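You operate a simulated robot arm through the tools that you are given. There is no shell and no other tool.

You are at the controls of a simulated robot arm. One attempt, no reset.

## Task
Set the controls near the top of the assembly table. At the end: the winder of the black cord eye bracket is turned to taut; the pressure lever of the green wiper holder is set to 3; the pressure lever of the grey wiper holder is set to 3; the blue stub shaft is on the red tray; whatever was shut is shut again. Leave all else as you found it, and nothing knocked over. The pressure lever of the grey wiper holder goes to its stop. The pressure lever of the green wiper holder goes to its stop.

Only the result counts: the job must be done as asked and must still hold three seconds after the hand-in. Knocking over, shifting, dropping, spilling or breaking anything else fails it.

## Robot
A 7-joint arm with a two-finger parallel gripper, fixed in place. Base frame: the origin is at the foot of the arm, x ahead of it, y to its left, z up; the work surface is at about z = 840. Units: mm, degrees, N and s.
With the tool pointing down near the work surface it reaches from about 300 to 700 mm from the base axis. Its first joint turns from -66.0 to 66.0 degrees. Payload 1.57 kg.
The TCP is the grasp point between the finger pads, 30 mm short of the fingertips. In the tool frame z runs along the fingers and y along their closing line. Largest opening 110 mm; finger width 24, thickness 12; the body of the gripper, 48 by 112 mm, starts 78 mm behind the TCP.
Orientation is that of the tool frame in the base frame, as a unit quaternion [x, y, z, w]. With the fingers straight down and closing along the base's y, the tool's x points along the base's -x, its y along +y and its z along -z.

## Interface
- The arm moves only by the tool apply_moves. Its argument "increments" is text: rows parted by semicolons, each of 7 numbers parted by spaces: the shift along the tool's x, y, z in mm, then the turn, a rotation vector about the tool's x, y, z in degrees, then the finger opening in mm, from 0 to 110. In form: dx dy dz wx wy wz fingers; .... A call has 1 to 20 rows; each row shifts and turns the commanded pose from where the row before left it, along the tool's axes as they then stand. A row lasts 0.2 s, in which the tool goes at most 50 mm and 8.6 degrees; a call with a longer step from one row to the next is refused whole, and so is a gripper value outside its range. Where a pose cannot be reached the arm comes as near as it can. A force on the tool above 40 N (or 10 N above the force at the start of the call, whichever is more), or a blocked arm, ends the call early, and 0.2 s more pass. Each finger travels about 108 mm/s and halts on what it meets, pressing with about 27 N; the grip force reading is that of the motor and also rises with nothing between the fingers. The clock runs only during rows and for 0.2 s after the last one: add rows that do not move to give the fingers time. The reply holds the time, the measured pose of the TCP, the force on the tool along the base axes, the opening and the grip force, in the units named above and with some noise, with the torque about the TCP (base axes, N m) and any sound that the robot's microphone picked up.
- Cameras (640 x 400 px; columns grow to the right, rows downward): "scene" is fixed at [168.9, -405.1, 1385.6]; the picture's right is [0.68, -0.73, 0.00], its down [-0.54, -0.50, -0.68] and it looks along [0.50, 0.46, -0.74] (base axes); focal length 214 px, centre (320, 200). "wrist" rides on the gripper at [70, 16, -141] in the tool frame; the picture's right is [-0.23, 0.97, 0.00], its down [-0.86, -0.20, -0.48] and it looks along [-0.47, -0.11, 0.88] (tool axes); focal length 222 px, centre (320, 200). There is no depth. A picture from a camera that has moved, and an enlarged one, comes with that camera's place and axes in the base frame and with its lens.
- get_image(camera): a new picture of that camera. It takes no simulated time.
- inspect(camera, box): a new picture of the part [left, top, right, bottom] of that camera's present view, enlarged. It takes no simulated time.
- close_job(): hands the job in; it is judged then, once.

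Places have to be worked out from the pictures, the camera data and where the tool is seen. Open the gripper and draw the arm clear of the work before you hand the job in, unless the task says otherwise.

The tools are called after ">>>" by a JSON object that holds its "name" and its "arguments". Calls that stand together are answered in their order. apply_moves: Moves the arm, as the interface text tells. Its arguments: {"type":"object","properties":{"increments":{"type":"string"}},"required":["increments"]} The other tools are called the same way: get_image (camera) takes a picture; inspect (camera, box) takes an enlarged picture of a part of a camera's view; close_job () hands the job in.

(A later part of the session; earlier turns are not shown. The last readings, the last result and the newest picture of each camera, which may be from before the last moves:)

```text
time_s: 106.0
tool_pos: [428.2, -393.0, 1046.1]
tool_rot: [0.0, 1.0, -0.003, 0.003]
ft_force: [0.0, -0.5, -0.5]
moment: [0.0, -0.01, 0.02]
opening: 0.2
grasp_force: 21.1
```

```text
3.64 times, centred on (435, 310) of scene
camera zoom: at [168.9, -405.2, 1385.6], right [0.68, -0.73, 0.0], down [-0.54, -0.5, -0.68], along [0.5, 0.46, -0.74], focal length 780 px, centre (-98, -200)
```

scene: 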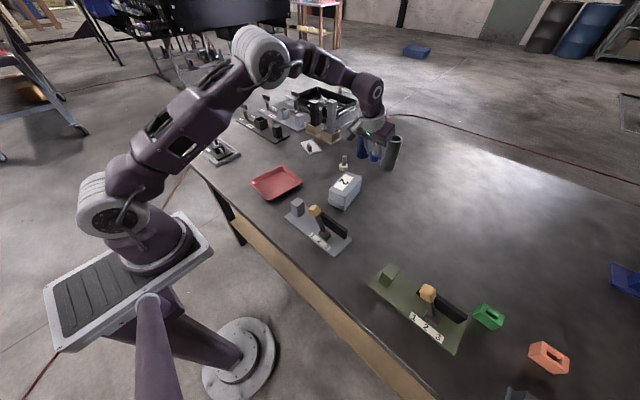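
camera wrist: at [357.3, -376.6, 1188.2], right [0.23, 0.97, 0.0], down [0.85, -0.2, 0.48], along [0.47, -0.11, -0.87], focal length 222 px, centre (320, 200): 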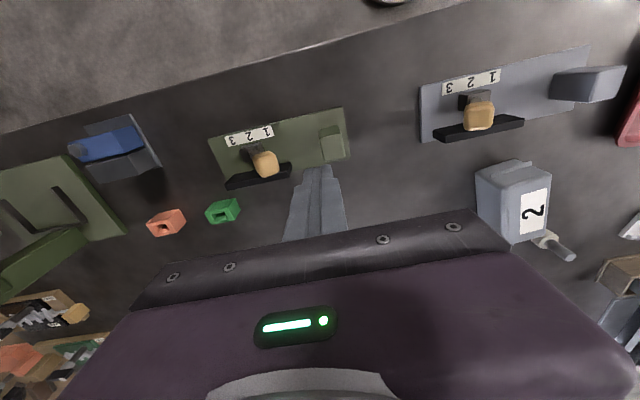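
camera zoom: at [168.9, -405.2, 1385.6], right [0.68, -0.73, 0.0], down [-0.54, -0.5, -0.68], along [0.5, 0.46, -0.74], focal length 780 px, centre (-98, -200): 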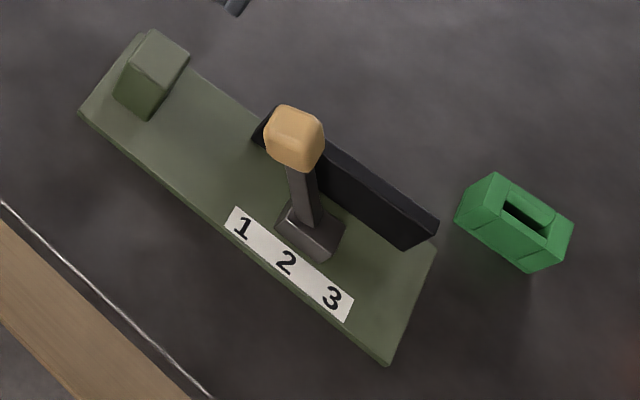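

The green knob is at about (431, -462, 929) with its pivot near y≈-497, the same geometry as the grey one. I'll go down on its +y side with tips at z≈925 and push slowly as before; plate reference corners in this scene crop are (79,113), (388,365) and (436,250).

>>> {"name": "apply_moves", "arguments": {"increments": "-2 -10 20 0 0 0 0;-2 -10 25 0 0 0 0;0 -3 25 0 0 0 0;0 0 21 0 0 0 0;0 0 0 0 0 0 0"}}

>>> {"name": "inspect", "arguments": {"camera": "wrist", "box": [180, 60, 440, 230]}}

>>> {"name": "inspect", "arguments": {"camera": "scene", "box": [360, 255, 510, 365]}}

```text
time_s: 107.2
tool_pos: [435.9, -416.2, 957.5]
tool_rot: [0.0, 1.0, -0.002, 0.003]
ft_force: [-0.2, 0.3, -0.2]
moment: [-0.02, 0.03, 0.01]
opening: 0.0
grasp_force: 20.8
```

```text
2.35 times, centred on (310, 145) of wrist
camera zoom: at [365.1, -399.6, 1097.7], right [0.23, 0.97, 0.0], down [0.85, -0.2, 0.48], along [0.47, -0.11, -0.87], focal length 523 px, centre (344, 329)
```

zoom: 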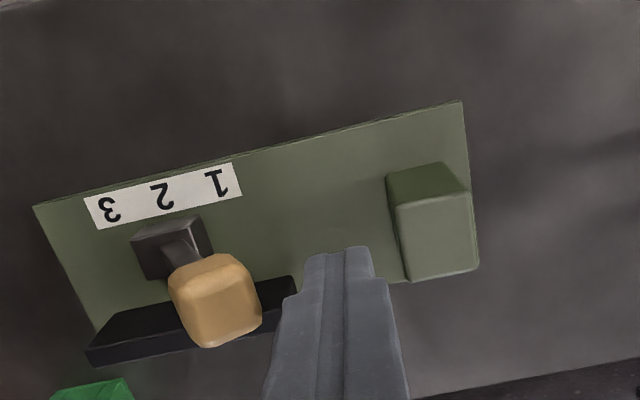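

```text
3.64 times, centred on (435, 310) of scene
camera zoom: at [168.9, -405.1, 1385.6], right [0.68, -0.73, 0.0], down [-0.54, -0.5, -0.68], along [0.5, 0.46, -0.74], focal length 780 px, centre (-98, -200)
```

zoom: 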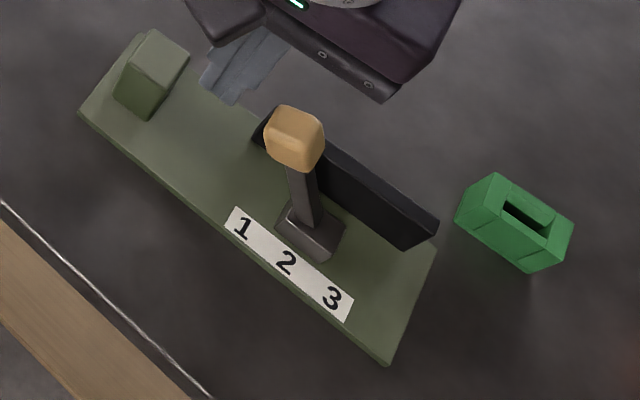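

>>> {"name": "apply_moves", "arguments": {"increments": "0.7 -4 0 0 0 0 0;0.7 -4 0 0 0 0 0;0.6 -4 0 0 0 0 0;0 -2 0 0 0 0 0;0 -2 0 0 0 0 0;0 -2 0 0 0 0 0;0 -2 0 0 0 0 0;0 -2 0 0 0 0 0;0 -2 0 0 0 0 0;0 -2 0 0 0 0 0;0 -2 0 0 0 0 0;0 -2 0 0 0 0 0;0 -2 0 0 0 0 0;0 -2 0 0 0 0 0;0 0 0 0 0 0 0"}}

>>> {"name": "inspect", "arguments": {"camera": "scene", "box": [360, 255, 510, 365]}}

```text
time_s: 110.4
tool_pos: [433.8, -452.4, 958.9]
tool_rot: [0.001, 1.0, -0.002, 0.002]
ft_force: [-0.3, 0.3, 1.4]
moment: [-0.01, 0.01, -0.03]
opening: 0.0
grasp_force: 21.1
```

```text
3.64 times, centred on (435, 310) of scene
camera zoom: at [168.9, -405.1, 1385.6], right [0.68, -0.73, 0.0], down [-0.54, -0.5, -0.68], along [0.5, 0.46, -0.74], focal length 780 px, centre (-98, -200)
```

zoom: 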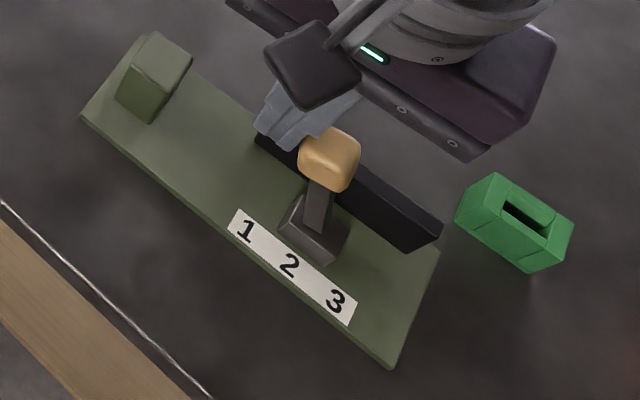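

The green plate crept about 2 mm; I'll push more slowly (1 mm per row) and restore it afterwards.

>>> {"name": "apply_moves", "arguments": {"increments": "0 -1 0 0 0 0 0;0 -1 0 0 0 0 0;0 -1 0 0 0 0 0;0 -1 0 0 0 0 0;0 -1 0 0 0 0 0;0 -1 0 0 0 0 0;0 -1 0 0 0 0 0;0 -1 0 0 0 0 0;0 -1 0 0 0 0 0;0 -1 0 0 0 0 0;0 -1 0 0 0 0 0;0 -1 0 0 0 0 0;0 -1 0 0 0 0 0;0 -1 0 0 0 0 0;0 -1 0 0 0 0 0;0 -1 0 0 0 0 0;0 -1 0 0 0 0 0;0 -1 0 0 0 0 0;0 -1 0 0 0 0 0;0 0 0 0 0 0 0"}}

>>> {"name": "inspect", "arguments": {"camera": "scene", "box": [360, 255, 510, 365]}}

```text
time_s: 114.6
tool_pos: [433.5, -469.3, 959.0]
tool_rot: [0.0, 1.0, -0.003, 0.003]
ft_force: [0.3, 0.6, 0.1]
moment: [0.03, 0.01, 0.04]
opening: 0.0
grasp_force: 21.4
```

```text
3.64 times, centred on (435, 310) of scene
camera zoom: at [168.9, -405.1, 1385.6], right [0.68, -0.73, 0.0], down [-0.54, -0.5, -0.68], along [0.5, 0.46, -0.74], focal length 780 px, centre (-98, -200)
```

zoom: 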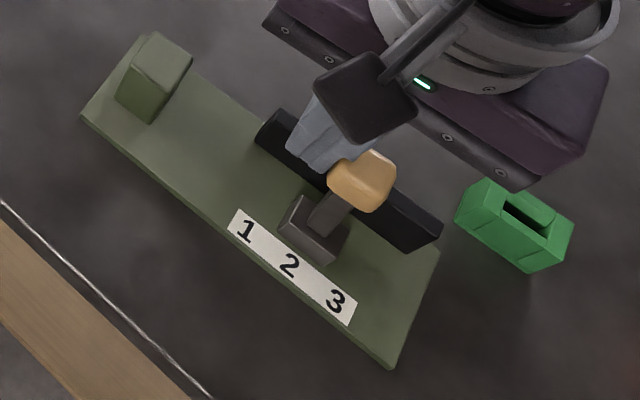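

The plate is holding at this speed. Continuing.

>>> {"name": "apply_moves", "arguments": {"increments": "0 -1 0 0 0 0 0;0 -1 0 0 0 0 0;0 -1 0 0 0 0 0;0 -1 0 0 0 0 0;0 -1 0.3 0 0 0 0;0 -1 0.3 0 0 0 0;0 -1 0.3 0 0 0 0;0 -1 0.3 0 0 0 0;0 -1 0.3 0 0 0 0;0 -1 0.3 0 0 0 0;0 -1 0.3 0 0 0 0;0 -1 0.3 0 0 0 0;0 -1 0.4 0 0 0 0;0 -1 0.4 0 0 0 0;0 -1 0.4 0 0 0 0;0 -1 0.4 0 0 0 0;0 -1 0.4 0 0 0 0;0 -1 0.4 0 0 0 0;0 -1 0.4 0 0 0 0;0 0 0 0 0 0 0"}}

>>> {"name": "inspect", "arguments": {"camera": "scene", "box": [360, 255, 510, 365]}}

>>> {"name": "inspect", "arguments": {"camera": "wrist", "box": [180, 60, 440, 230]}}

```text
time_s: 118.8
tool_pos: [434.1, -488.5, 955.9]
tool_rot: [-0.001, 1.0, -0.004, 0.003]
ft_force: [0.4, 0.1, 0.4]
moment: [0.01, -0.01, -0.01]
opening: 0.0
grasp_force: 21.1
```

```text
3.64 times, centred on (435, 310) of scene
camera zoom: at [168.9, -405.1, 1385.6], right [0.68, -0.73, 0.0], down [-0.54, -0.5, -0.68], along [0.5, 0.46, -0.74], focal length 780 px, centre (-98, -200)
```

zoom: 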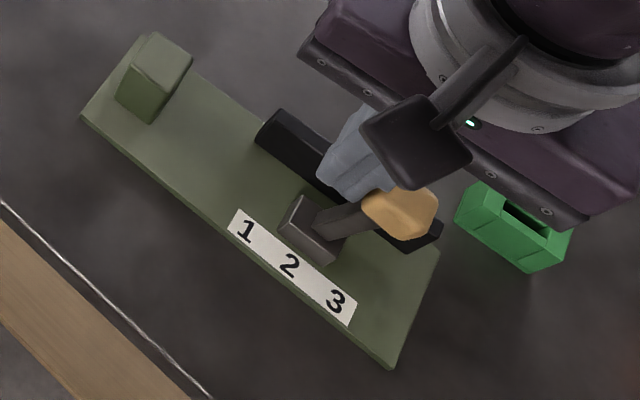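

```text
2.35 times, centred on (310, 145) of wrist
camera zoom: at [362.8, -472.1, 1095.9], right [0.23, 0.97, -0.01], down [0.85, -0.2, 0.49], along [0.47, -0.11, -0.87], focal length 523 px, centre (344, 329)
```

zoom: 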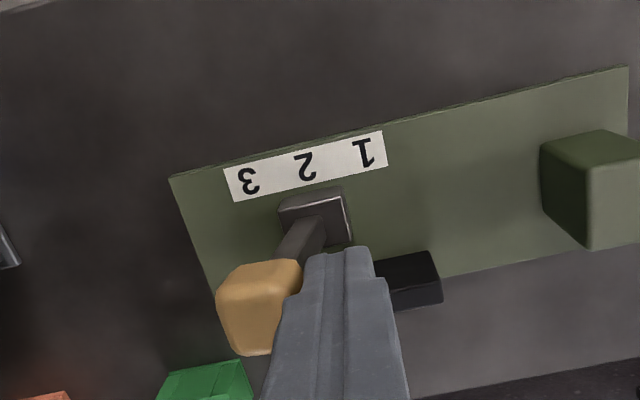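

>>> {"name": "apply_moves", "arguments": {"increments": "0 -1 0.5 0 0 0 0;0 -1 0.5 0 0 0 0;0 -1 0.5 0 0 0 0;0 -1 0.5 0 0 0 0;0 -1 0.5 0 0 0 0;0 -1 0.5 0 0 0 0;0 -1 0.5 0 0 0 0;0 -1 0.5 0 0 0 0;0 -1 0.6 0 0 0 0;0 -1 0.6 0 0 0 0;0 -1 0.6 0 0 0 0;0 -1 0.6 0 0 0 0;0 -1 0.6 0 0 0 0;0 -1 0.6 0 0 0 0;0 0 0 0 0 0 0"}}

>>> {"name": "inspect", "arguments": {"camera": "scene", "box": [360, 255, 510, 365]}}

>>> {"name": "inspect", "arguments": {"camera": "wrist", "box": [180, 60, 440, 230]}}

```text
time_s: 122.0
tool_pos: [429.6, -496.1, 948.4]
tool_rot: [0.0, 1.0, -0.004, 0.003]
ft_force: [0.1, 1.5, -0.6]
moment: [0.02, -0.02, 0.0]
opening: 0.0
grasp_force: 21.5
out of reach, approached as far as the arm can: row 7, 12
```

```text
3.64 times, centred on (435, 310) of scene
camera zoom: at [168.9, -405.1, 1385.6], right [0.68, -0.73, 0.0], down [-0.54, -0.5, -0.68], along [0.5, 0.46, -0.74], focal length 780 px, centre (-98, -200)
```

zoom: 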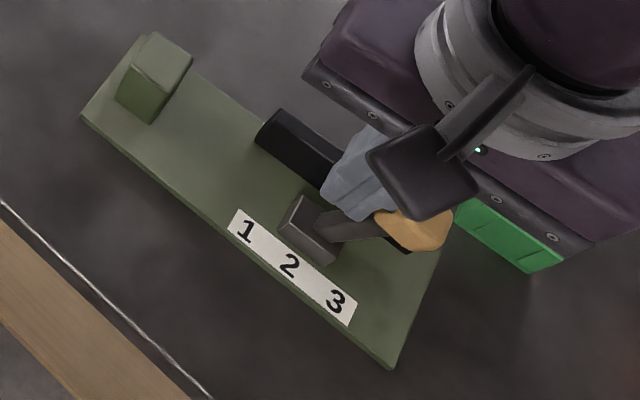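

```text
2.35 times, centred on (310, 145) of wrist
camera zoom: at [358.7, -478.9, 1089.3], right [0.23, 0.97, 0.0], down [0.85, -0.2, 0.49], along [0.47, -0.11, -0.87], focal length 523 px, centre (344, 329)
```

zoom: 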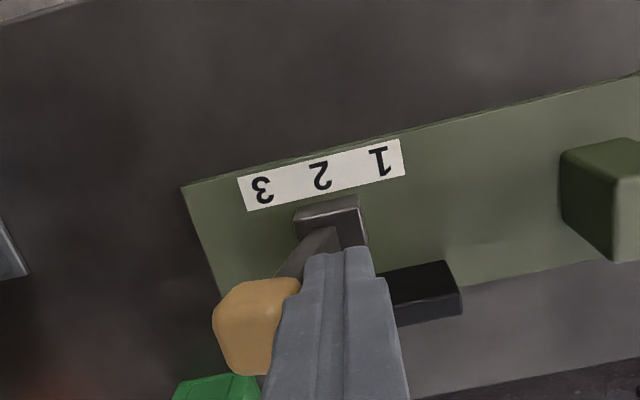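

The arm reached its limit at y≈-496 with the tool vertical, about 15 mm short of the stop. I'll tilt the fingertips toward -y (rotation about tool x) to gain reach while easing the TCP back, then continue.

>>> {"name": "apply_moves", "arguments": {"increments": "0 1 0 2 0 0 0;0 1 0 2 0 0 0;0 1 0 2 0 0 0;0 1 0 2 0 0 0;0 1 0 2 0 0 0;0 1 0 2 0 0 0;0 1 0 2 0 0 0;0 0 0 0 0 0 0"}}

>>> {"name": "inspect", "arguments": {"camera": "scene", "box": [360, 255, 510, 365]}}

>>> {"name": "inspect", "arguments": {"camera": "wrist", "box": [180, 60, 440, 230]}}

```text
time_s: 123.8
tool_pos: [445.5, -470.0, 922.8]
tool_rot: [-0.058, 0.998, -0.002, -0.029]
ft_force: [0.5, 0.1, 0.2]
moment: [0.01, 0.0, 0.01]
opening: 0.0
grasp_force: 21.2
out of reach, approached as far as the arm can: row 1, 2, 3, 4, 5, 6, 7
```

```text
3.64 times, centred on (435, 310) of scene
camera zoom: at [168.9, -405.1, 1385.6], right [0.68, -0.73, 0.0], down [-0.54, -0.5, -0.68], along [0.5, 0.46, -0.74], focal length 780 px, centre (-98, -200)
```

zoom: 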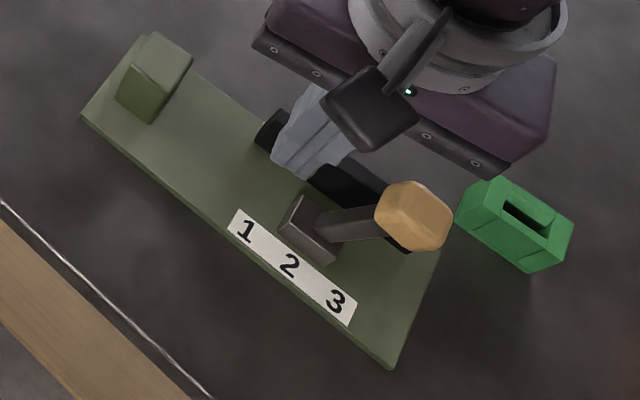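

```text
2.35 times, centred on (310, 145) of wrist
camera zoom: at [381.9, -460.6, 1067.8], right [0.11, 0.99, -0.01], down [0.9, -0.1, 0.43], along [0.42, -0.06, -0.9], focal length 523 px, centre (344, 329)
```

zoom: 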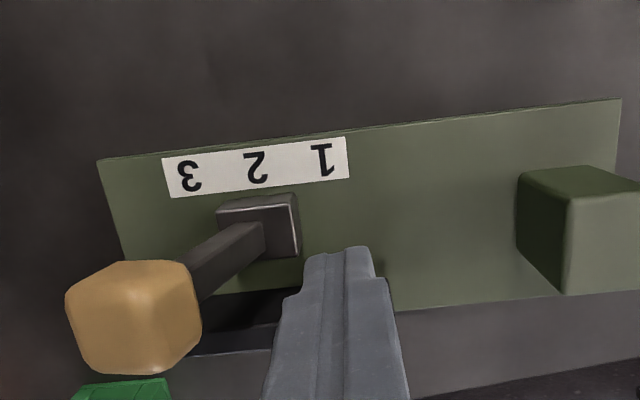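

The tilt in that wrist configuration was unreachable and the arm settled in an odd pose, free of contact. I'll move up and away in +y, undo the tilt, and then use a different wrist yaw with more joint range.

>>> {"name": "apply_moves", "arguments": {"increments": "0 10 -20 0 0 0 0;0 10 -25 0 0 0 0;0 10 -25 0 0 0 0;0 10 -10 -7 0 0 0;0 10 0 -7 0 0 0;0 0 0 0 0 0 0"}}

>>> {"name": "inspect", "arguments": {"camera": "scene", "box": [360, 255, 510, 365]}}

```text
time_s: 125.2
tool_pos: [427.2, -422.8, 1005.2]
tool_rot: [-0.012, 0.995, 0.096, -0.025]
ft_force: [-1.0, -0.6, 0.1]
moment: [0.03, 0.0, -0.01]
opening: 0.0
grasp_force: 21.4
```

```text
3.64 times, centred on (435, 310) of scene
camera zoom: at [168.9, -405.2, 1385.6], right [0.68, -0.73, 0.0], down [-0.54, -0.5, -0.68], along [0.5, 0.46, -0.74], focal length 780 px, centre (-98, -200)
```

zoom: 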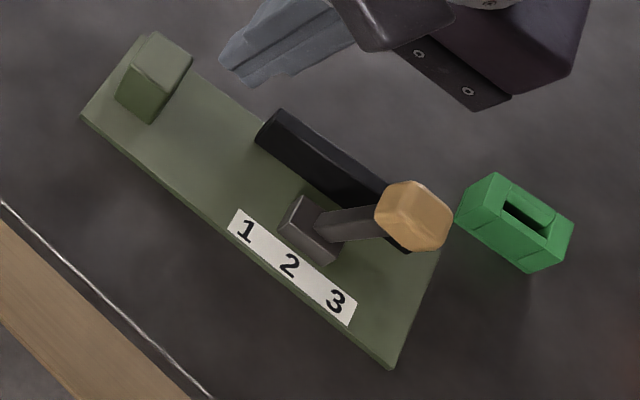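

The commanded pose had been reset, leaving the tool tilted about 11° the other way. Correcting to vertical.

>>> {"name": "apply_moves", "arguments": {"increments": "0 0 -10 5.5 -1.5 0 0;0 0 -10 5.5 -1.5 0 0;0 0 0 0 0 0 0"}}

```text
time_s: 126.0
tool_pos: [430.4, -426.5, 1023.8]
tool_rot: [-0.012, 1.0, 0.001, 0.004]
ft_force: [0.5, -0.1, -0.6]
moment: [0.01, 0.02, 0.01]
opening: 0.1
grasp_force: 21.5
```

Now vertical again. I'll rotate the wrist about 90° clockwise, where the joint range is comfortable for this side of the table.

>>> {"name": "apply_moves", "arguments": {"increments": "0 0 0 0 0 8.3 0;0 0 0 0 0 8.3 0;0 0 0 0 0 8.3 0;0 0 0 0 0 8.3 0;0 0 0 0 0 8.3 0;0 0 0 0 0 8.3 0;0 0 0 0 0 8.3 0;0 0 0 0 0 8.3 0;0 0 0 0 0 8.3 0;0 0 0 0 0 8.3 0;0 0 0 0 0 8.4 0;0 0 0 0 0 0 0"}}

>>> {"name": "get_image", "arguments": {"camera": "wrist"}}

>>> {"name": "inspect", "arguments": {"camera": "wrist", "box": [200, 60, 460, 230]}}

```text
time_s: 128.6
tool_pos: [428.8, -426.5, 1024.2]
tool_rot: [0.708, 0.706, 0.003, 0.001]
ft_force: [-0.4, 0.2, 0.2]
moment: [0.01, -0.01, 0.0]
opening: 0.2
grasp_force: 21.3
```

```text
taken
camera wrist: at [444.4, -357.7, 1166.2], right [0.97, -0.23, 0.0], down [-0.2, -0.86, 0.48], along [-0.1, -0.46, -0.88], focal length 222 px, centre (320, 200)
```

wrist: 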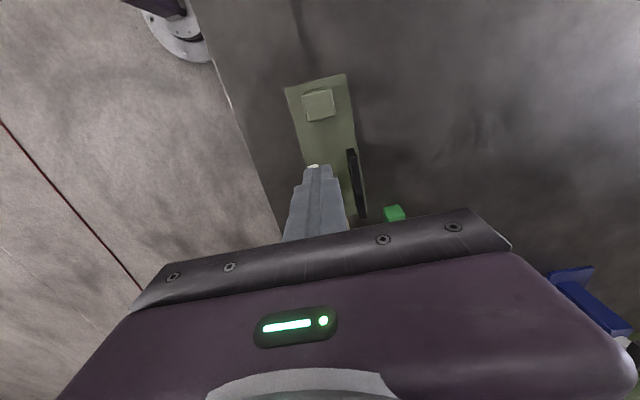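

```text
2.35 times, centred on (330, 145) of wrist
camera zoom: at [444.4, -357.7, 1166.2], right [0.97, -0.23, 0.0], down [-0.2, -0.86, 0.48], along [-0.1, -0.46, -0.88], focal length 523 px, centre (296, 329)
```

zoom: 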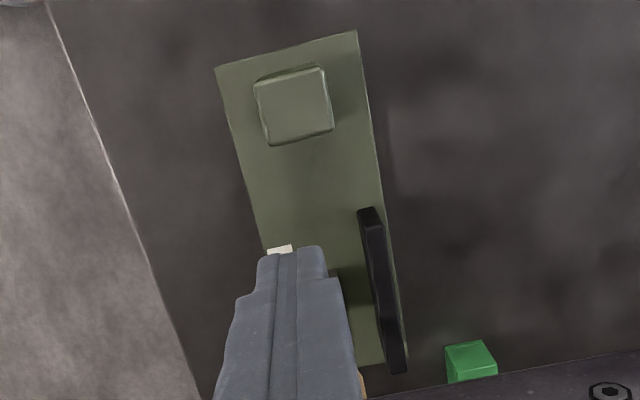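

The lever is hidden behind the fingers in this view, but from the scene it leans roughly 22° with the knob near y≈-526. I'll move to y≈-480 high up first to confirm reach, then descend behind the knob.

>>> {"name": "apply_moves", "arguments": {"increments": "-15 1.5 0 0 0 0 0;-20 1.5 0 0 0 0 0;-19 0 0 0 0 0 0;0 0 0 0 0 0 0"}}

>>> {"name": "apply_moves", "arguments": {"increments": "0 0 25 0 0 0 0;0 0 25 0 0 0 0;0 0 12 0 0 0 0;0 0 12 0 0 0 0;0 0 0 0 0 0 0"}}

>>> {"name": "inspect", "arguments": {"camera": "scene", "box": [360, 255, 510, 365]}}

>>> {"name": "inspect", "arguments": {"camera": "wrist", "box": [200, 60, 460, 230]}}

```text
time_s: 129.6
tool_pos: [431.5, -462.6, 1024.4]
tool_rot: [0.708, 0.706, 0.003, 0.002]
ft_force: [0.2, -0.3, 0.1]
moment: [-0.02, 0.02, 0.03]
opening: 0.0
grasp_force: 21.5
out of reach, approached as far as the arm can: row 3
```

```text
time_s: 130.8
tool_pos: [433.0, -462.8, 952.3]
tool_rot: [0.707, 0.707, 0.003, 0.002]
ft_force: [-0.1, -1.1, 0.0]
moment: [0.0, 0.02, 0.0]
opening: 0.0
grasp_force: 21.2
```

```text
3.64 times, centred on (435, 310) of scene
camera zoom: at [168.9, -405.1, 1385.6], right [0.68, -0.73, 0.0], down [-0.54, -0.5, -0.68], along [0.5, 0.46, -0.74], focal length 780 px, centre (-98, -200)
```

zoom: 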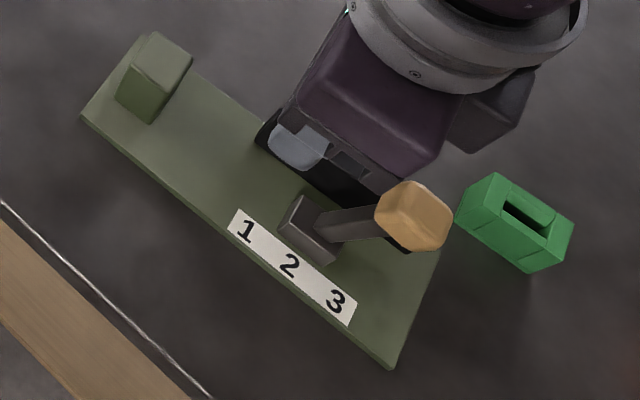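

```text
2.35 times, centred on (330, 145) of wrist
camera zoom: at [448.3, -393.9, 1093.4], right [0.97, -0.23, 0.01], down [-0.2, -0.86, 0.48], along [-0.1, -0.46, -0.88], focal length 523 px, centre (296, 329)
```

zoom: 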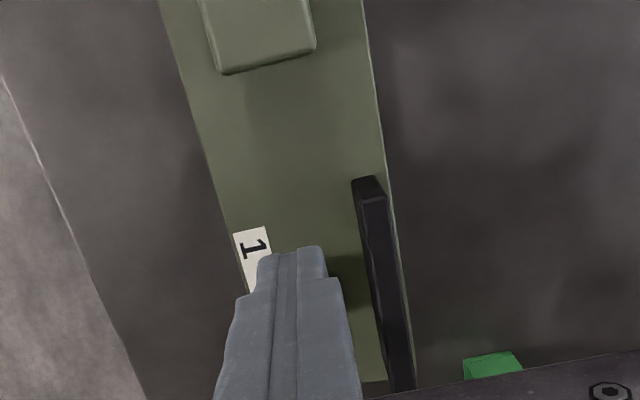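

Reach, not yaw, is the limit here (r≈632–656 with a vertical tool). I'll back away a little, tilt the fingertips 20° toward -y while well inside reach, and then extend.

>>> {"name": "apply_moves", "arguments": {"increments": "15 0 0 0 0 0 0;15 0 0 0 0 0 0;0 0 0 0 -5 0 0;0 0 0 0 -5 0 0;0 0 0 0 -5 0 0;0 0 0 0 -5 0 0;0 0 0 0 0 0 0"}}

>>> {"name": "inspect", "arguments": {"camera": "scene", "box": [360, 255, 510, 365]}}

```text
time_s: 132.4
tool_pos: [432.6, -431.2, 950.5]
tool_rot: [0.698, 0.695, -0.121, 0.124]
ft_force: [0.4, 0.5, 0.2]
moment: [-0.02, 0.01, 0.04]
opening: 0.0
grasp_force: 21.4
```

```text
3.64 times, centred on (435, 310) of scene
camera zoom: at [168.9, -405.1, 1385.6], right [0.68, -0.73, 0.0], down [-0.54, -0.5, -0.68], along [0.5, 0.46, -0.74], focal length 780 px, centre (-98, -200)
```

zoom: 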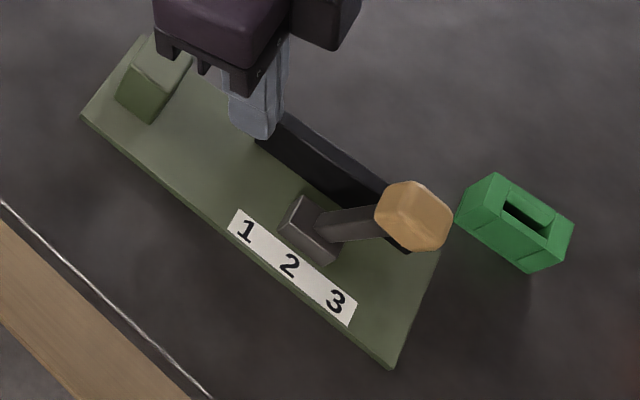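

The tilt is in place. I'll approach to just behind the knob (TCP y≈-480, leading tip edge at z≈932) and check.

>>> {"name": "apply_moves", "arguments": {"increments": "-15.9 0 3.8 0 0 0 0;-15.9 0 3.8 0 0 0 0;-15.9 0 3.8 0 0 0 0;0 0 0 0 0 0 0"}}

>>> {"name": "inspect", "arguments": {"camera": "scene", "box": [360, 255, 510, 365]}}

>>> {"name": "get_image", "arguments": {"camera": "wrist"}}

```text
time_s: 133.4
tool_pos: [434.3, -481.0, 956.0]
tool_rot: [0.697, 0.696, -0.12, 0.123]
ft_force: [-0.6, 0.0, 0.0]
moment: [0.02, -0.02, -0.01]
opening: 0.3
grasp_force: 21.5
```

```text
3.64 times, centred on (435, 310) of scene
camera zoom: at [168.9, -405.2, 1385.6], right [0.68, -0.73, 0.0], down [-0.54, -0.5, -0.68], along [0.5, 0.46, -0.74], focal length 780 px, centre (-98, -200)
```

zoom: 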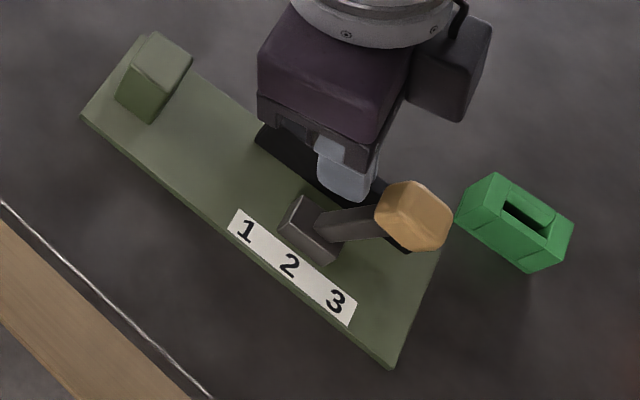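

```text
taken
camera wrist: at [448.3, -368.8, 1065.4], right [0.97, -0.21, 0.08], down [-0.2, -0.64, 0.74], along [-0.11, -0.74, -0.67], focal length 222 px, centre (320, 200)
```

wrist: 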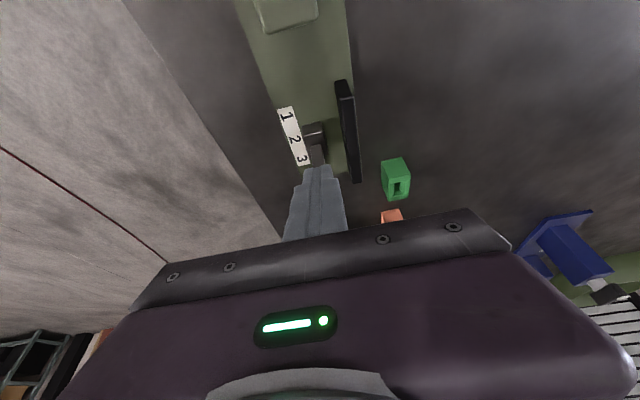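

Reach is fine now. Pushing slowly in -y, 1 mm per row.

>>> {"name": "apply_moves", "arguments": {"increments": "-0.94 0 0.34 0 0 0 0;-0.94 0 0.34 0 0 0 0;-0.94 0 0.34 0 0 0 0;-0.94 0 0.34 0 0 0 0;-0.94 0 0.34 0 0 0 0;-0.94 0 0.34 0 0 0 0;-0.94 0 0.34 0 0 0 0;-0.94 0 0.34 0 0 0 0;-0.94 0 0.34 0 0 0 0;-0.94 0 0.34 0 0 0 0;-0.94 0 0.34 0 0 0 0;-0.94 0 0.34 0 0 0 0;-0.94 0 0.34 0 0 0 0;-0.94 0 0.34 0 0 0 0;0 0 0 0 0 0 0"}}

>>> {"name": "inspect", "arguments": {"camera": "scene", "box": [360, 255, 510, 365]}}

```text
time_s: 136.6
tool_pos: [434.3, -493.3, 957.5]
tool_rot: [0.698, 0.695, -0.12, 0.125]
ft_force: [-0.2, -0.4, 0.0]
moment: [0.0, -0.01, 0.0]
opening: 0.0
grasp_force: 21.1
```

```text
3.64 times, centred on (435, 310) of scene
camera zoom: at [168.9, -405.1, 1385.6], right [0.68, -0.73, 0.0], down [-0.54, -0.5, -0.68], along [0.5, 0.46, -0.74], focal length 780 px, centre (-98, -200)
```

zoom: 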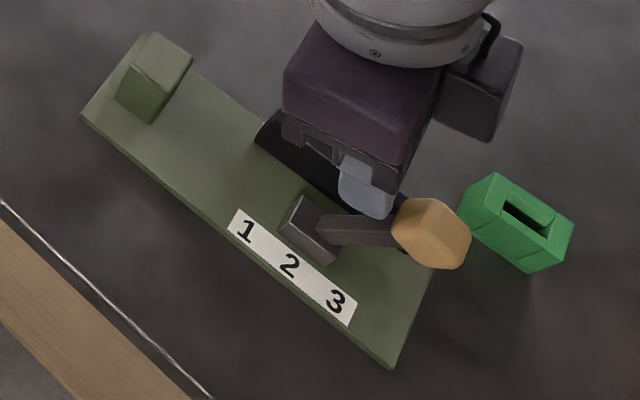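

The lever advanced and the plate is still. Continuing in small batches to find the stop.

>>> {"name": "apply_moves", "arguments": {"increments": "-0.94 0 0.34 0 0 0 0;-0.94 0 0.34 0 0 0 0;-0.94 0 0.34 0 0 0 0;-0.94 0 0.34 0 0 0 0;0 0 0 0 0 0 0"}}

>>> {"name": "inspect", "arguments": {"camera": "scene", "box": [360, 255, 510, 365]}}

```text
time_s: 137.8
tool_pos: [431.6, -498.5, 957.1]
tool_rot: [0.697, 0.696, -0.12, 0.124]
ft_force: [-0.4, 0.3, 0.3]
moment: [0.0, -0.01, 0.01]
opening: 0.0
grasp_force: 21.1
```

```text
3.64 times, centred on (435, 310) of scene
camera zoom: at [168.9, -405.1, 1385.6], right [0.68, -0.73, 0.0], down [-0.54, -0.5, -0.68], along [0.5, 0.46, -0.74], focal length 780 px, centre (-98, -200)
```

zoom: 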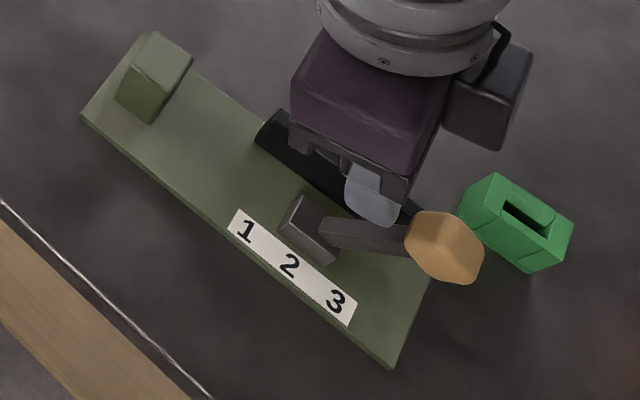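

>>> {"name": "apply_moves", "arguments": {"increments": "-0.94 0 0.34 0 0 0 0;-0.94 0 0.34 0 0 0 0;0 0 0 0 0 0 0"}}

>>> {"name": "inspect", "arguments": {"camera": "scene", "box": [360, 255, 510, 365]}}

>>> {"name": "inspect", "arguments": {"camera": "wrist", "box": [200, 60, 460, 230]}}

```text
time_s: 138.6
tool_pos: [431.0, -499.0, 956.8]
tool_rot: [0.697, 0.696, -0.121, 0.124]
ft_force: [0.1, 0.3, 0.5]
moment: [0.02, 0.0, 0.01]
opening: 0.1
grasp_force: 21.7
```

```text
3.64 times, centred on (435, 310) of scene
camera zoom: at [168.9, -405.1, 1385.6], right [0.68, -0.73, 0.0], down [-0.54, -0.5, -0.68], along [0.5, 0.46, -0.74], focal length 780 px, centre (-98, -200)
```

zoom: 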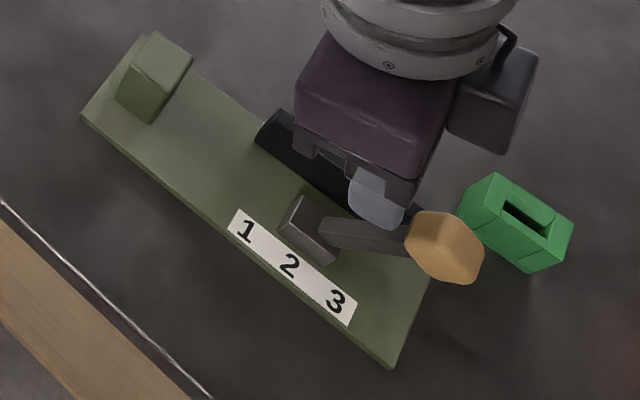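

```text
2.35 times, centred on (330, 145) of wrist
camera zoom: at [446.3, -386.5, 1066.1], right [0.97, -0.21, 0.08], down [-0.2, -0.64, 0.74], along [-0.11, -0.74, -0.67], focal length 523 px, centre (296, 329)
```

zoom: 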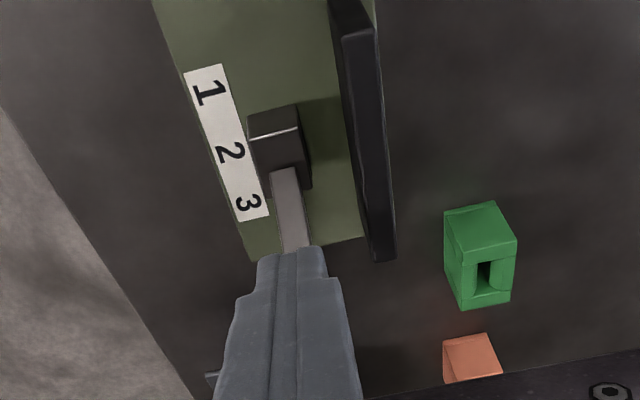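

The knob did not move in that last step, so it may have dropped ahead of the finger. A few more millimetres to confirm contact with the stop.

>>> {"name": "apply_moves", "arguments": {"increments": "-0.94 0 0.34 0 0 0 0;-0.94 0 0.34 0 0 0 0;-0.94 0 0.34 0 0 0 0;0 0 0 0 0 0 0"}}

>>> {"name": "inspect", "arguments": {"camera": "scene", "box": [360, 255, 510, 365]}}

```text
time_s: 139.6
tool_pos: [431.9, -502.7, 957.6]
tool_rot: [0.698, 0.695, -0.121, 0.123]
ft_force: [0.1, 0.5, 0.5]
moment: [-0.01, 0.0, 0.0]
opening: 0.1
grasp_force: 21.4
```

```text
3.64 times, centred on (435, 310) of scene
camera zoom: at [168.9, -405.1, 1385.6], right [0.68, -0.73, 0.0], down [-0.54, -0.5, -0.68], along [0.5, 0.46, -0.74], focal length 780 px, centre (-98, -200)
```

zoom: 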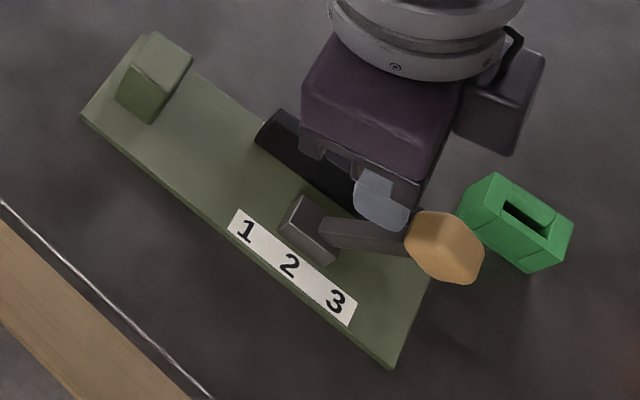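

>>> {"name": "apply_moves", "arguments": {"increments": "-0.94 0 0.34 0 0 0 0;-0.94 0 0.34 0 0 0 0;-0.94 0 0.34 0 0 0 0;0 0 0 0 0 0 0"}}

>>> {"name": "inspect", "arguments": {"camera": "scene", "box": [360, 255, 510, 365]}}

```text
time_s: 140.6
tool_pos: [432.0, -505.7, 957.3]
tool_rot: [0.697, 0.696, -0.12, 0.124]
ft_force: [-0.8, 2.6, 2.6]
moment: [-0.02, 0.04, -0.03]
opening: 0.0
grasp_force: 21.2
```

```text
3.64 times, centred on (435, 310) of scene
camera zoom: at [168.8, -405.1, 1385.6], right [0.68, -0.73, 0.0], down [-0.54, -0.5, -0.68], along [0.5, 0.46, -0.74], focal length 780 px, centre (-98, -200)
```

zoom: 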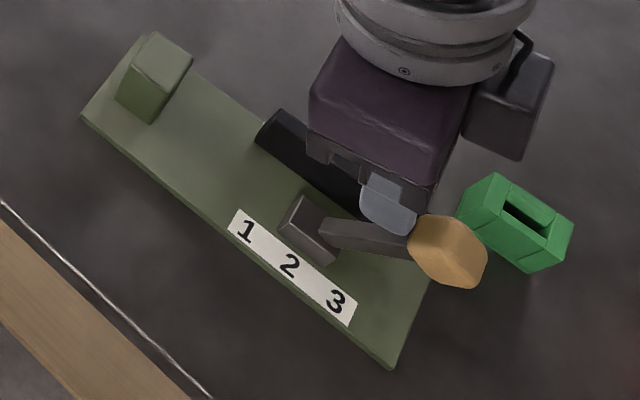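

Contact again (2.6 N) and the knob moved slightly. I'll push 1–2 mm more and watch whether the plate starts to slide.

>>> {"name": "apply_moves", "arguments": {"increments": "-0.94 0 0.34 0 0 0 0;-0.94 0 0.34 0 0 0 0;0 0 0 0 0 0 0"}}

>>> {"name": "inspect", "arguments": {"camera": "scene", "box": [360, 255, 510, 365]}}

```text
time_s: 141.4
tool_pos: [432.5, -507.0, 956.5]
tool_rot: [0.697, 0.696, -0.119, 0.124]
ft_force: [1.1, 3.3, 1.3]
moment: [0.04, 0.01, 0.05]
opening: 0.0
grasp_force: 21.4
```

```text
3.64 times, centred on (435, 310) of scene
camera zoom: at [168.9, -405.0, 1385.6], right [0.68, -0.73, 0.0], down [-0.54, -0.5, -0.68], along [0.5, 0.46, -0.74], focal length 780 px, centre (-98, -200)
```

zoom: 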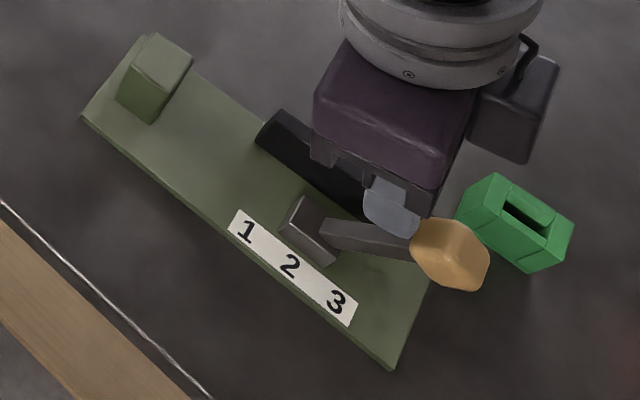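

>>> {"name": "apply_moves", "arguments": {"increments": "-0.94 0 0.34 0 0 0 0;-0.94 0 0.34 0 0 0 0;0 0 0 0 0 0 0"}}

>>> {"name": "inspect", "arguments": {"camera": "scene", "box": [360, 255, 510, 365]}}

>>> {"name": "inspect", "arguments": {"camera": "wrist", "box": [200, 60, 460, 230]}}

```text
time_s: 142.2
tool_pos: [434.4, -509.1, 958.1]
tool_rot: [0.697, 0.696, -0.12, 0.125]
ft_force: [1.3, 4.9, 5.7]
moment: [-0.03, -0.07, -0.04]
opening: 0.1
grasp_force: 21.2
```

```text
3.64 times, centred on (435, 310) of scene
camera zoom: at [168.8, -404.9, 1385.7], right [0.68, -0.73, 0.0], down [-0.54, -0.5, -0.68], along [0.5, 0.46, -0.74], focal length 780 px, centre (-98, -200)
```

zoom: 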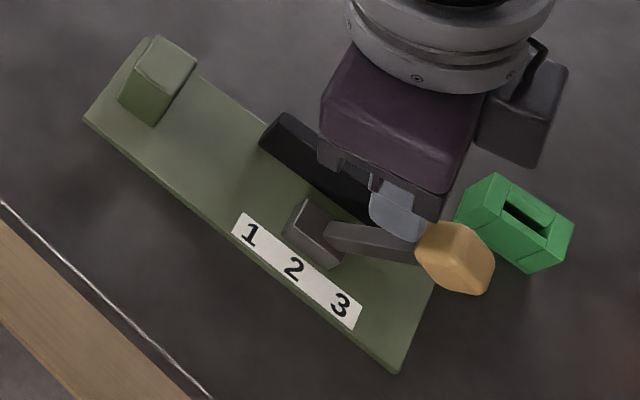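

```text
2.35 times, centred on (330, 145) of wrist
camera zoom: at [448.1, -396.5, 1066.6], right [0.97, -0.21, 0.08], down [-0.2, -0.64, 0.74], along [-0.1, -0.74, -0.67], focal length 523 px, centre (296, 329)
```

zoom: 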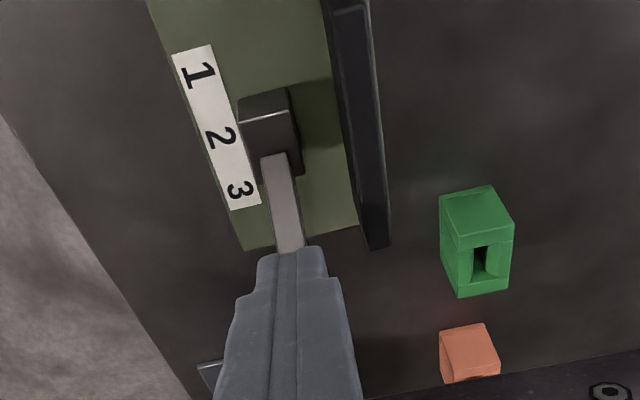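

The plate has begun sliding, so the green lever is at its stop at 3. The plate is about 7 mm toward -y of its start. I'll back off, rise, return the tool to vertical, and then push the plate back via its upright block.

>>> {"name": "apply_moves", "arguments": {"increments": "2.4 0 -0.9 0 0 0 0;2.4 0 -0.9 0 0 0 0;-10.3 0 -28.2 0 0 0 0;-10.3 0 -28.2 0 0 0 0;32.9 0 -12 0 0 0 0;32.9 0 -12 0 0 0 0;0 0 0 0 5 0 0;0 0 0 0 5 0 0;0 0 0 0 5 0 0;0 0 0 0 5 0 0;0 0 0 0 0 0 0"}}

>>> {"name": "inspect", "arguments": {"camera": "scene", "box": [360, 255, 510, 365]}}

>>> {"name": "get_image", "arguments": {"camera": "wrist"}}

```text
time_s: 144.6
tool_pos: [431.8, -434.9, 1016.3]
tool_rot: [0.707, 0.707, 0.003, 0.001]
ft_force: [-0.7, -0.3, 0.1]
moment: [-0.01, 0.02, 0.01]
opening: 0.0
grasp_force: 21.7
```

```text
3.64 times, centred on (435, 310) of scene
camera zoom: at [168.9, -405.2, 1385.6], right [0.68, -0.73, 0.0], down [-0.54, -0.5, -0.68], along [0.5, 0.46, -0.74], focal length 780 px, centre (-98, -200)
```

zoom: 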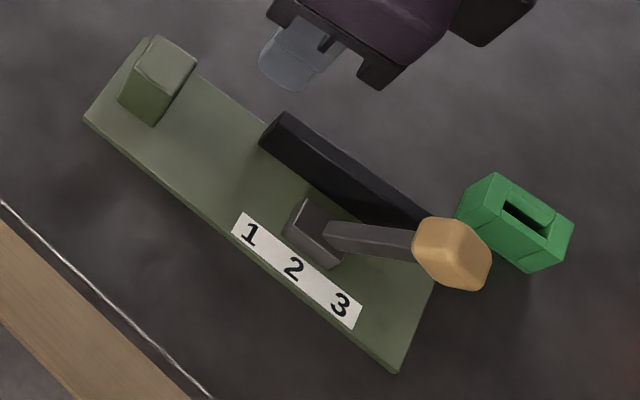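

```text
taken
camera wrist: at [447.0, -365.6, 1158.0], right [0.97, -0.23, 0.0], down [-0.2, -0.86, 0.47], along [-0.1, -0.46, -0.88], focal length 222 px, centre (320, 200)
```

wrist: 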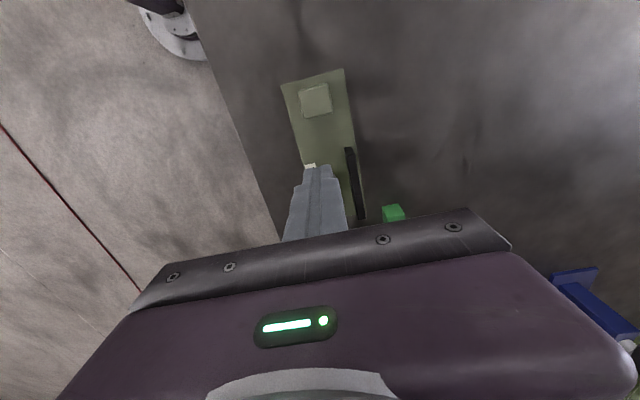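

The lever rests over at 3. Now I'll descend between the lever and the block with tips at z≈875, ready to push the plate +y by about 7 mm.

>>> {"name": "apply_moves", "arguments": {"increments": "6 3.5 0 0 0 0 0;6 3.5 25 0 0 0 0;0 0 30 0 0 0 0;0 0 30 0 0 0 0;0 0 25 0 0 0 0;0 0 0 0 0 0 0"}}

>>> {"name": "inspect", "arguments": {"camera": "scene", "box": [360, 255, 510, 365]}}

>>> {"name": "inspect", "arguments": {"camera": "wrist", "box": [200, 60, 460, 230]}}

```text
time_s: 146.0
tool_pos: [437.3, -424.4, 907.5]
tool_rot: [0.707, 0.707, 0.002, 0.002]
ft_force: [0.9, 0.1, -0.1]
moment: [0.01, 0.01, -0.02]
opening: 0.2
grasp_force: 20.8
```

```text
3.64 times, centred on (435, 310) of scene
camera zoom: at [168.9, -405.1, 1385.6], right [0.68, -0.73, 0.0], down [-0.54, -0.5, -0.68], along [0.5, 0.46, -0.74], focal length 780 px, centre (-98, -200)
```

zoom: 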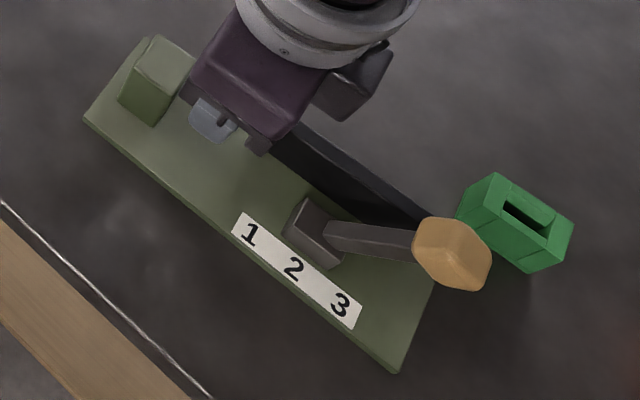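

```text
2.35 times, centred on (330, 145) of wrist
camera zoom: at [452.7, -354.7, 1048.5], right [0.97, -0.23, 0.01], down [-0.2, -0.86, 0.48], along [-0.1, -0.46, -0.88], focal length 523 px, centre (296, 329)
```

zoom: 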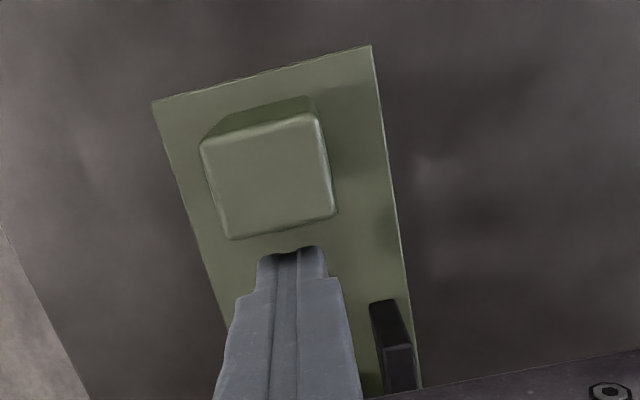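

>>> {"name": "apply_moves", "arguments": {"increments": "2 0 0 0 0 0 0;2 0 0 0 0 0 0;2 0 0 0 0 0 0;2 0 0 0 0 0 0;1 0 0 0 0 0 0;1 0 0 0 0 0 0;1 0 0 0 0 0 0;1 0 0 0 0 0 0;0 0 0 0 0 0 0"}}

>>> {"name": "inspect", "arguments": {"camera": "scene", "box": [360, 255, 510, 365]}}

```text
time_s: 148.0
tool_pos: [440.3, -410.9, 909.2]
tool_rot: [0.707, 0.707, 0.003, 0.001]
ft_force: [-0.1, -3.0, -0.1]
moment: [-0.08, -0.04, 0.05]
opening: 0.1
grasp_force: 21.5
```

```text
3.64 times, centred on (435, 310) of scene
camera zoom: at [168.9, -405.2, 1385.6], right [0.68, -0.73, 0.0], down [-0.54, -0.5, -0.68], along [0.5, 0.46, -0.74], focal length 780 px, centre (-98, -200)
```

zoom: 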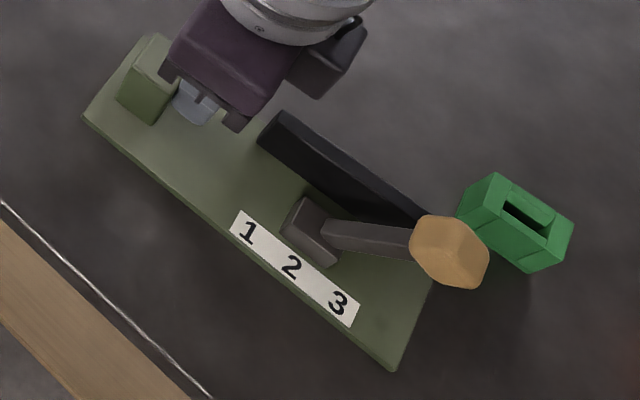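

In contact (3 N) and the plate has started back. About 4–5 mm remain.

>>> {"name": "apply_moves", "arguments": {"increments": "1 0 0 0 0 0 0;1 0 0 0 0 0 0;1 0 0 0 0 0 0;0 0 0 0 0 0 0"}}

>>> {"name": "inspect", "arguments": {"camera": "scene", "box": [360, 255, 510, 365]}}

```text
time_s: 149.0
tool_pos: [439.6, -407.3, 908.1]
tool_rot: [0.707, 0.707, 0.003, 0.001]
ft_force: [1.0, -2.2, 1.0]
moment: [-0.04, -0.01, 0.01]
opening: 0.2
grasp_force: 21.2
```

```text
3.64 times, centred on (435, 310) of scene
camera zoom: at [168.9, -405.2, 1385.6], right [0.68, -0.73, 0.0], down [-0.54, -0.5, -0.68], along [0.5, 0.46, -0.74], focal length 780 px, centre (-98, -200)
```

zoom: 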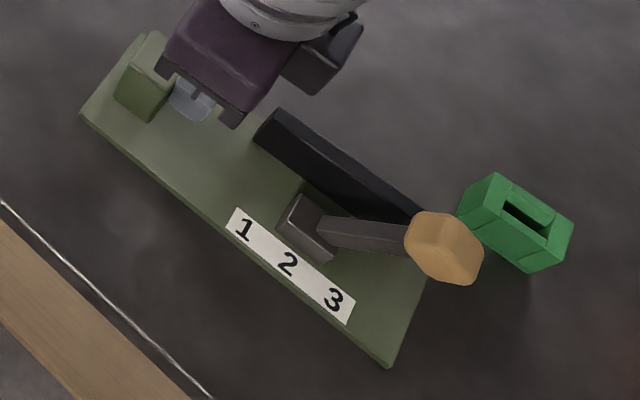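

About 1.5 mm remaining; one more small nudge.

>>> {"name": "apply_moves", "arguments": {"increments": "0.8 0 0 0 0 0 0;0.7 0 0 0 0 0 0;0 0 0 0 0 0 0"}}

>>> {"name": "inspect", "arguments": {"camera": "scene", "box": [360, 255, 510, 365]}}

```text
time_s: 149.8
tool_pos: [440.3, -405.1, 909.1]
tool_rot: [0.707, 0.707, 0.002, 0.001]
ft_force: [-0.8, -0.2, -0.9]
moment: [-0.07, 0.01, 0.01]
opening: 0.0
grasp_force: 21.0
```

```text
3.64 times, centred on (435, 310) of scene
camera zoom: at [168.9, -405.2, 1385.6], right [0.68, -0.73, 0.0], down [-0.54, -0.5, -0.68], along [0.5, 0.46, -0.74], focal length 780 px, centre (-98, -200)
```

zoom: 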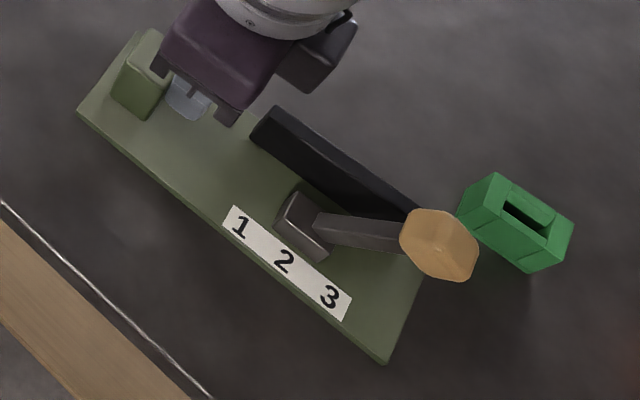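

The green plate is within about 1 mm of its original place. I'll back off, rise, and rotate the wrist back to its standard yaw for a clear look at the green lever.

>>> {"name": "apply_moves", "arguments": {"increments": "-3 0 0 0 0 0 0;-3 0 0 0 0 0 0;0 0 -30 0 0 0 0;0 0 -40 0 0 0 0;0 0 -40 0 0 0 0;0 0 0 0 0 -8.2 0;0 0 0 0 0 -8.2 0;0 0 0 0 0 -8.2 0;0 0 0 0 0 -8.2 0;0 0 0 0 0 -8.2 0;0 0 0 0 0 -8.2 0;0 0 0 0 0 -8.2 0;0 0 0 0 0 -8.2 0;0 0 0 0 0 -8.2 0;0 0 0 0 0 -8.2 0;0 0 0 0 0 -8 0;0 0 0 0 0 0 0"}}

>>> {"name": "get_image", "arguments": {"camera": "wrist"}}

>>> {"name": "inspect", "arguments": {"camera": "wrist", "box": [150, 60, 420, 230]}}

>>> {"name": "inspect", "arguments": {"camera": "scene", "box": [360, 255, 510, 365]}}

```text
time_s: 153.4
tool_pos: [439.3, -412.0, 1018.4]
tool_rot: [-0.001, 1.0, 0.0, 0.003]
ft_force: [0.0, -0.6, -0.4]
moment: [0.01, 0.0, 0.03]
opening: 0.0
grasp_force: 21.4
```

```text
taken
camera wrist: at [368.0, -396.5, 1158.3], right [0.23, 0.97, 0.0], down [0.85, -0.2, 0.48], along [0.47, -0.11, -0.88], focal length 222 px, centre (320, 200)
```

wrist: 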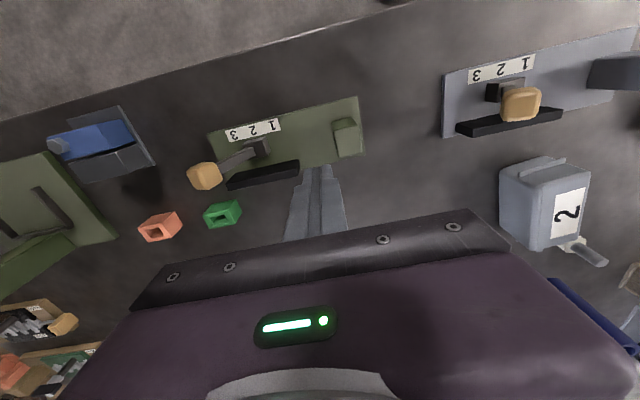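

```text
2.35 times, centred on (285, 145) of wrist
camera zoom: at [368.0, -396.5, 1158.3], right [0.23, 0.97, 0.0], down [0.85, -0.2, 0.48], along [0.47, -0.11, -0.88], focal length 523 px, centre (402, 329)
```

zoom: 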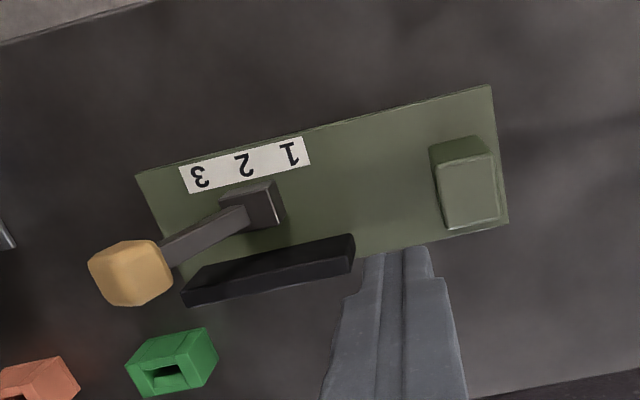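

```text
3.64 times, centred on (435, 310) of scene
camera zoom: at [168.9, -405.1, 1385.6], right [0.68, -0.73, 0.0], down [-0.54, -0.5, -0.68], along [0.5, 0.46, -0.74], focal length 780 px, centre (-98, -200)
```

zoom: 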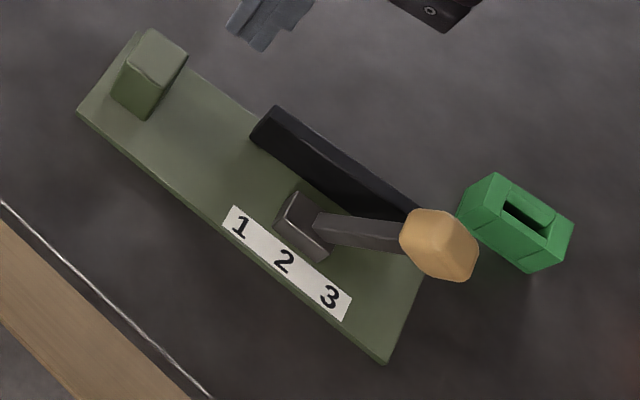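

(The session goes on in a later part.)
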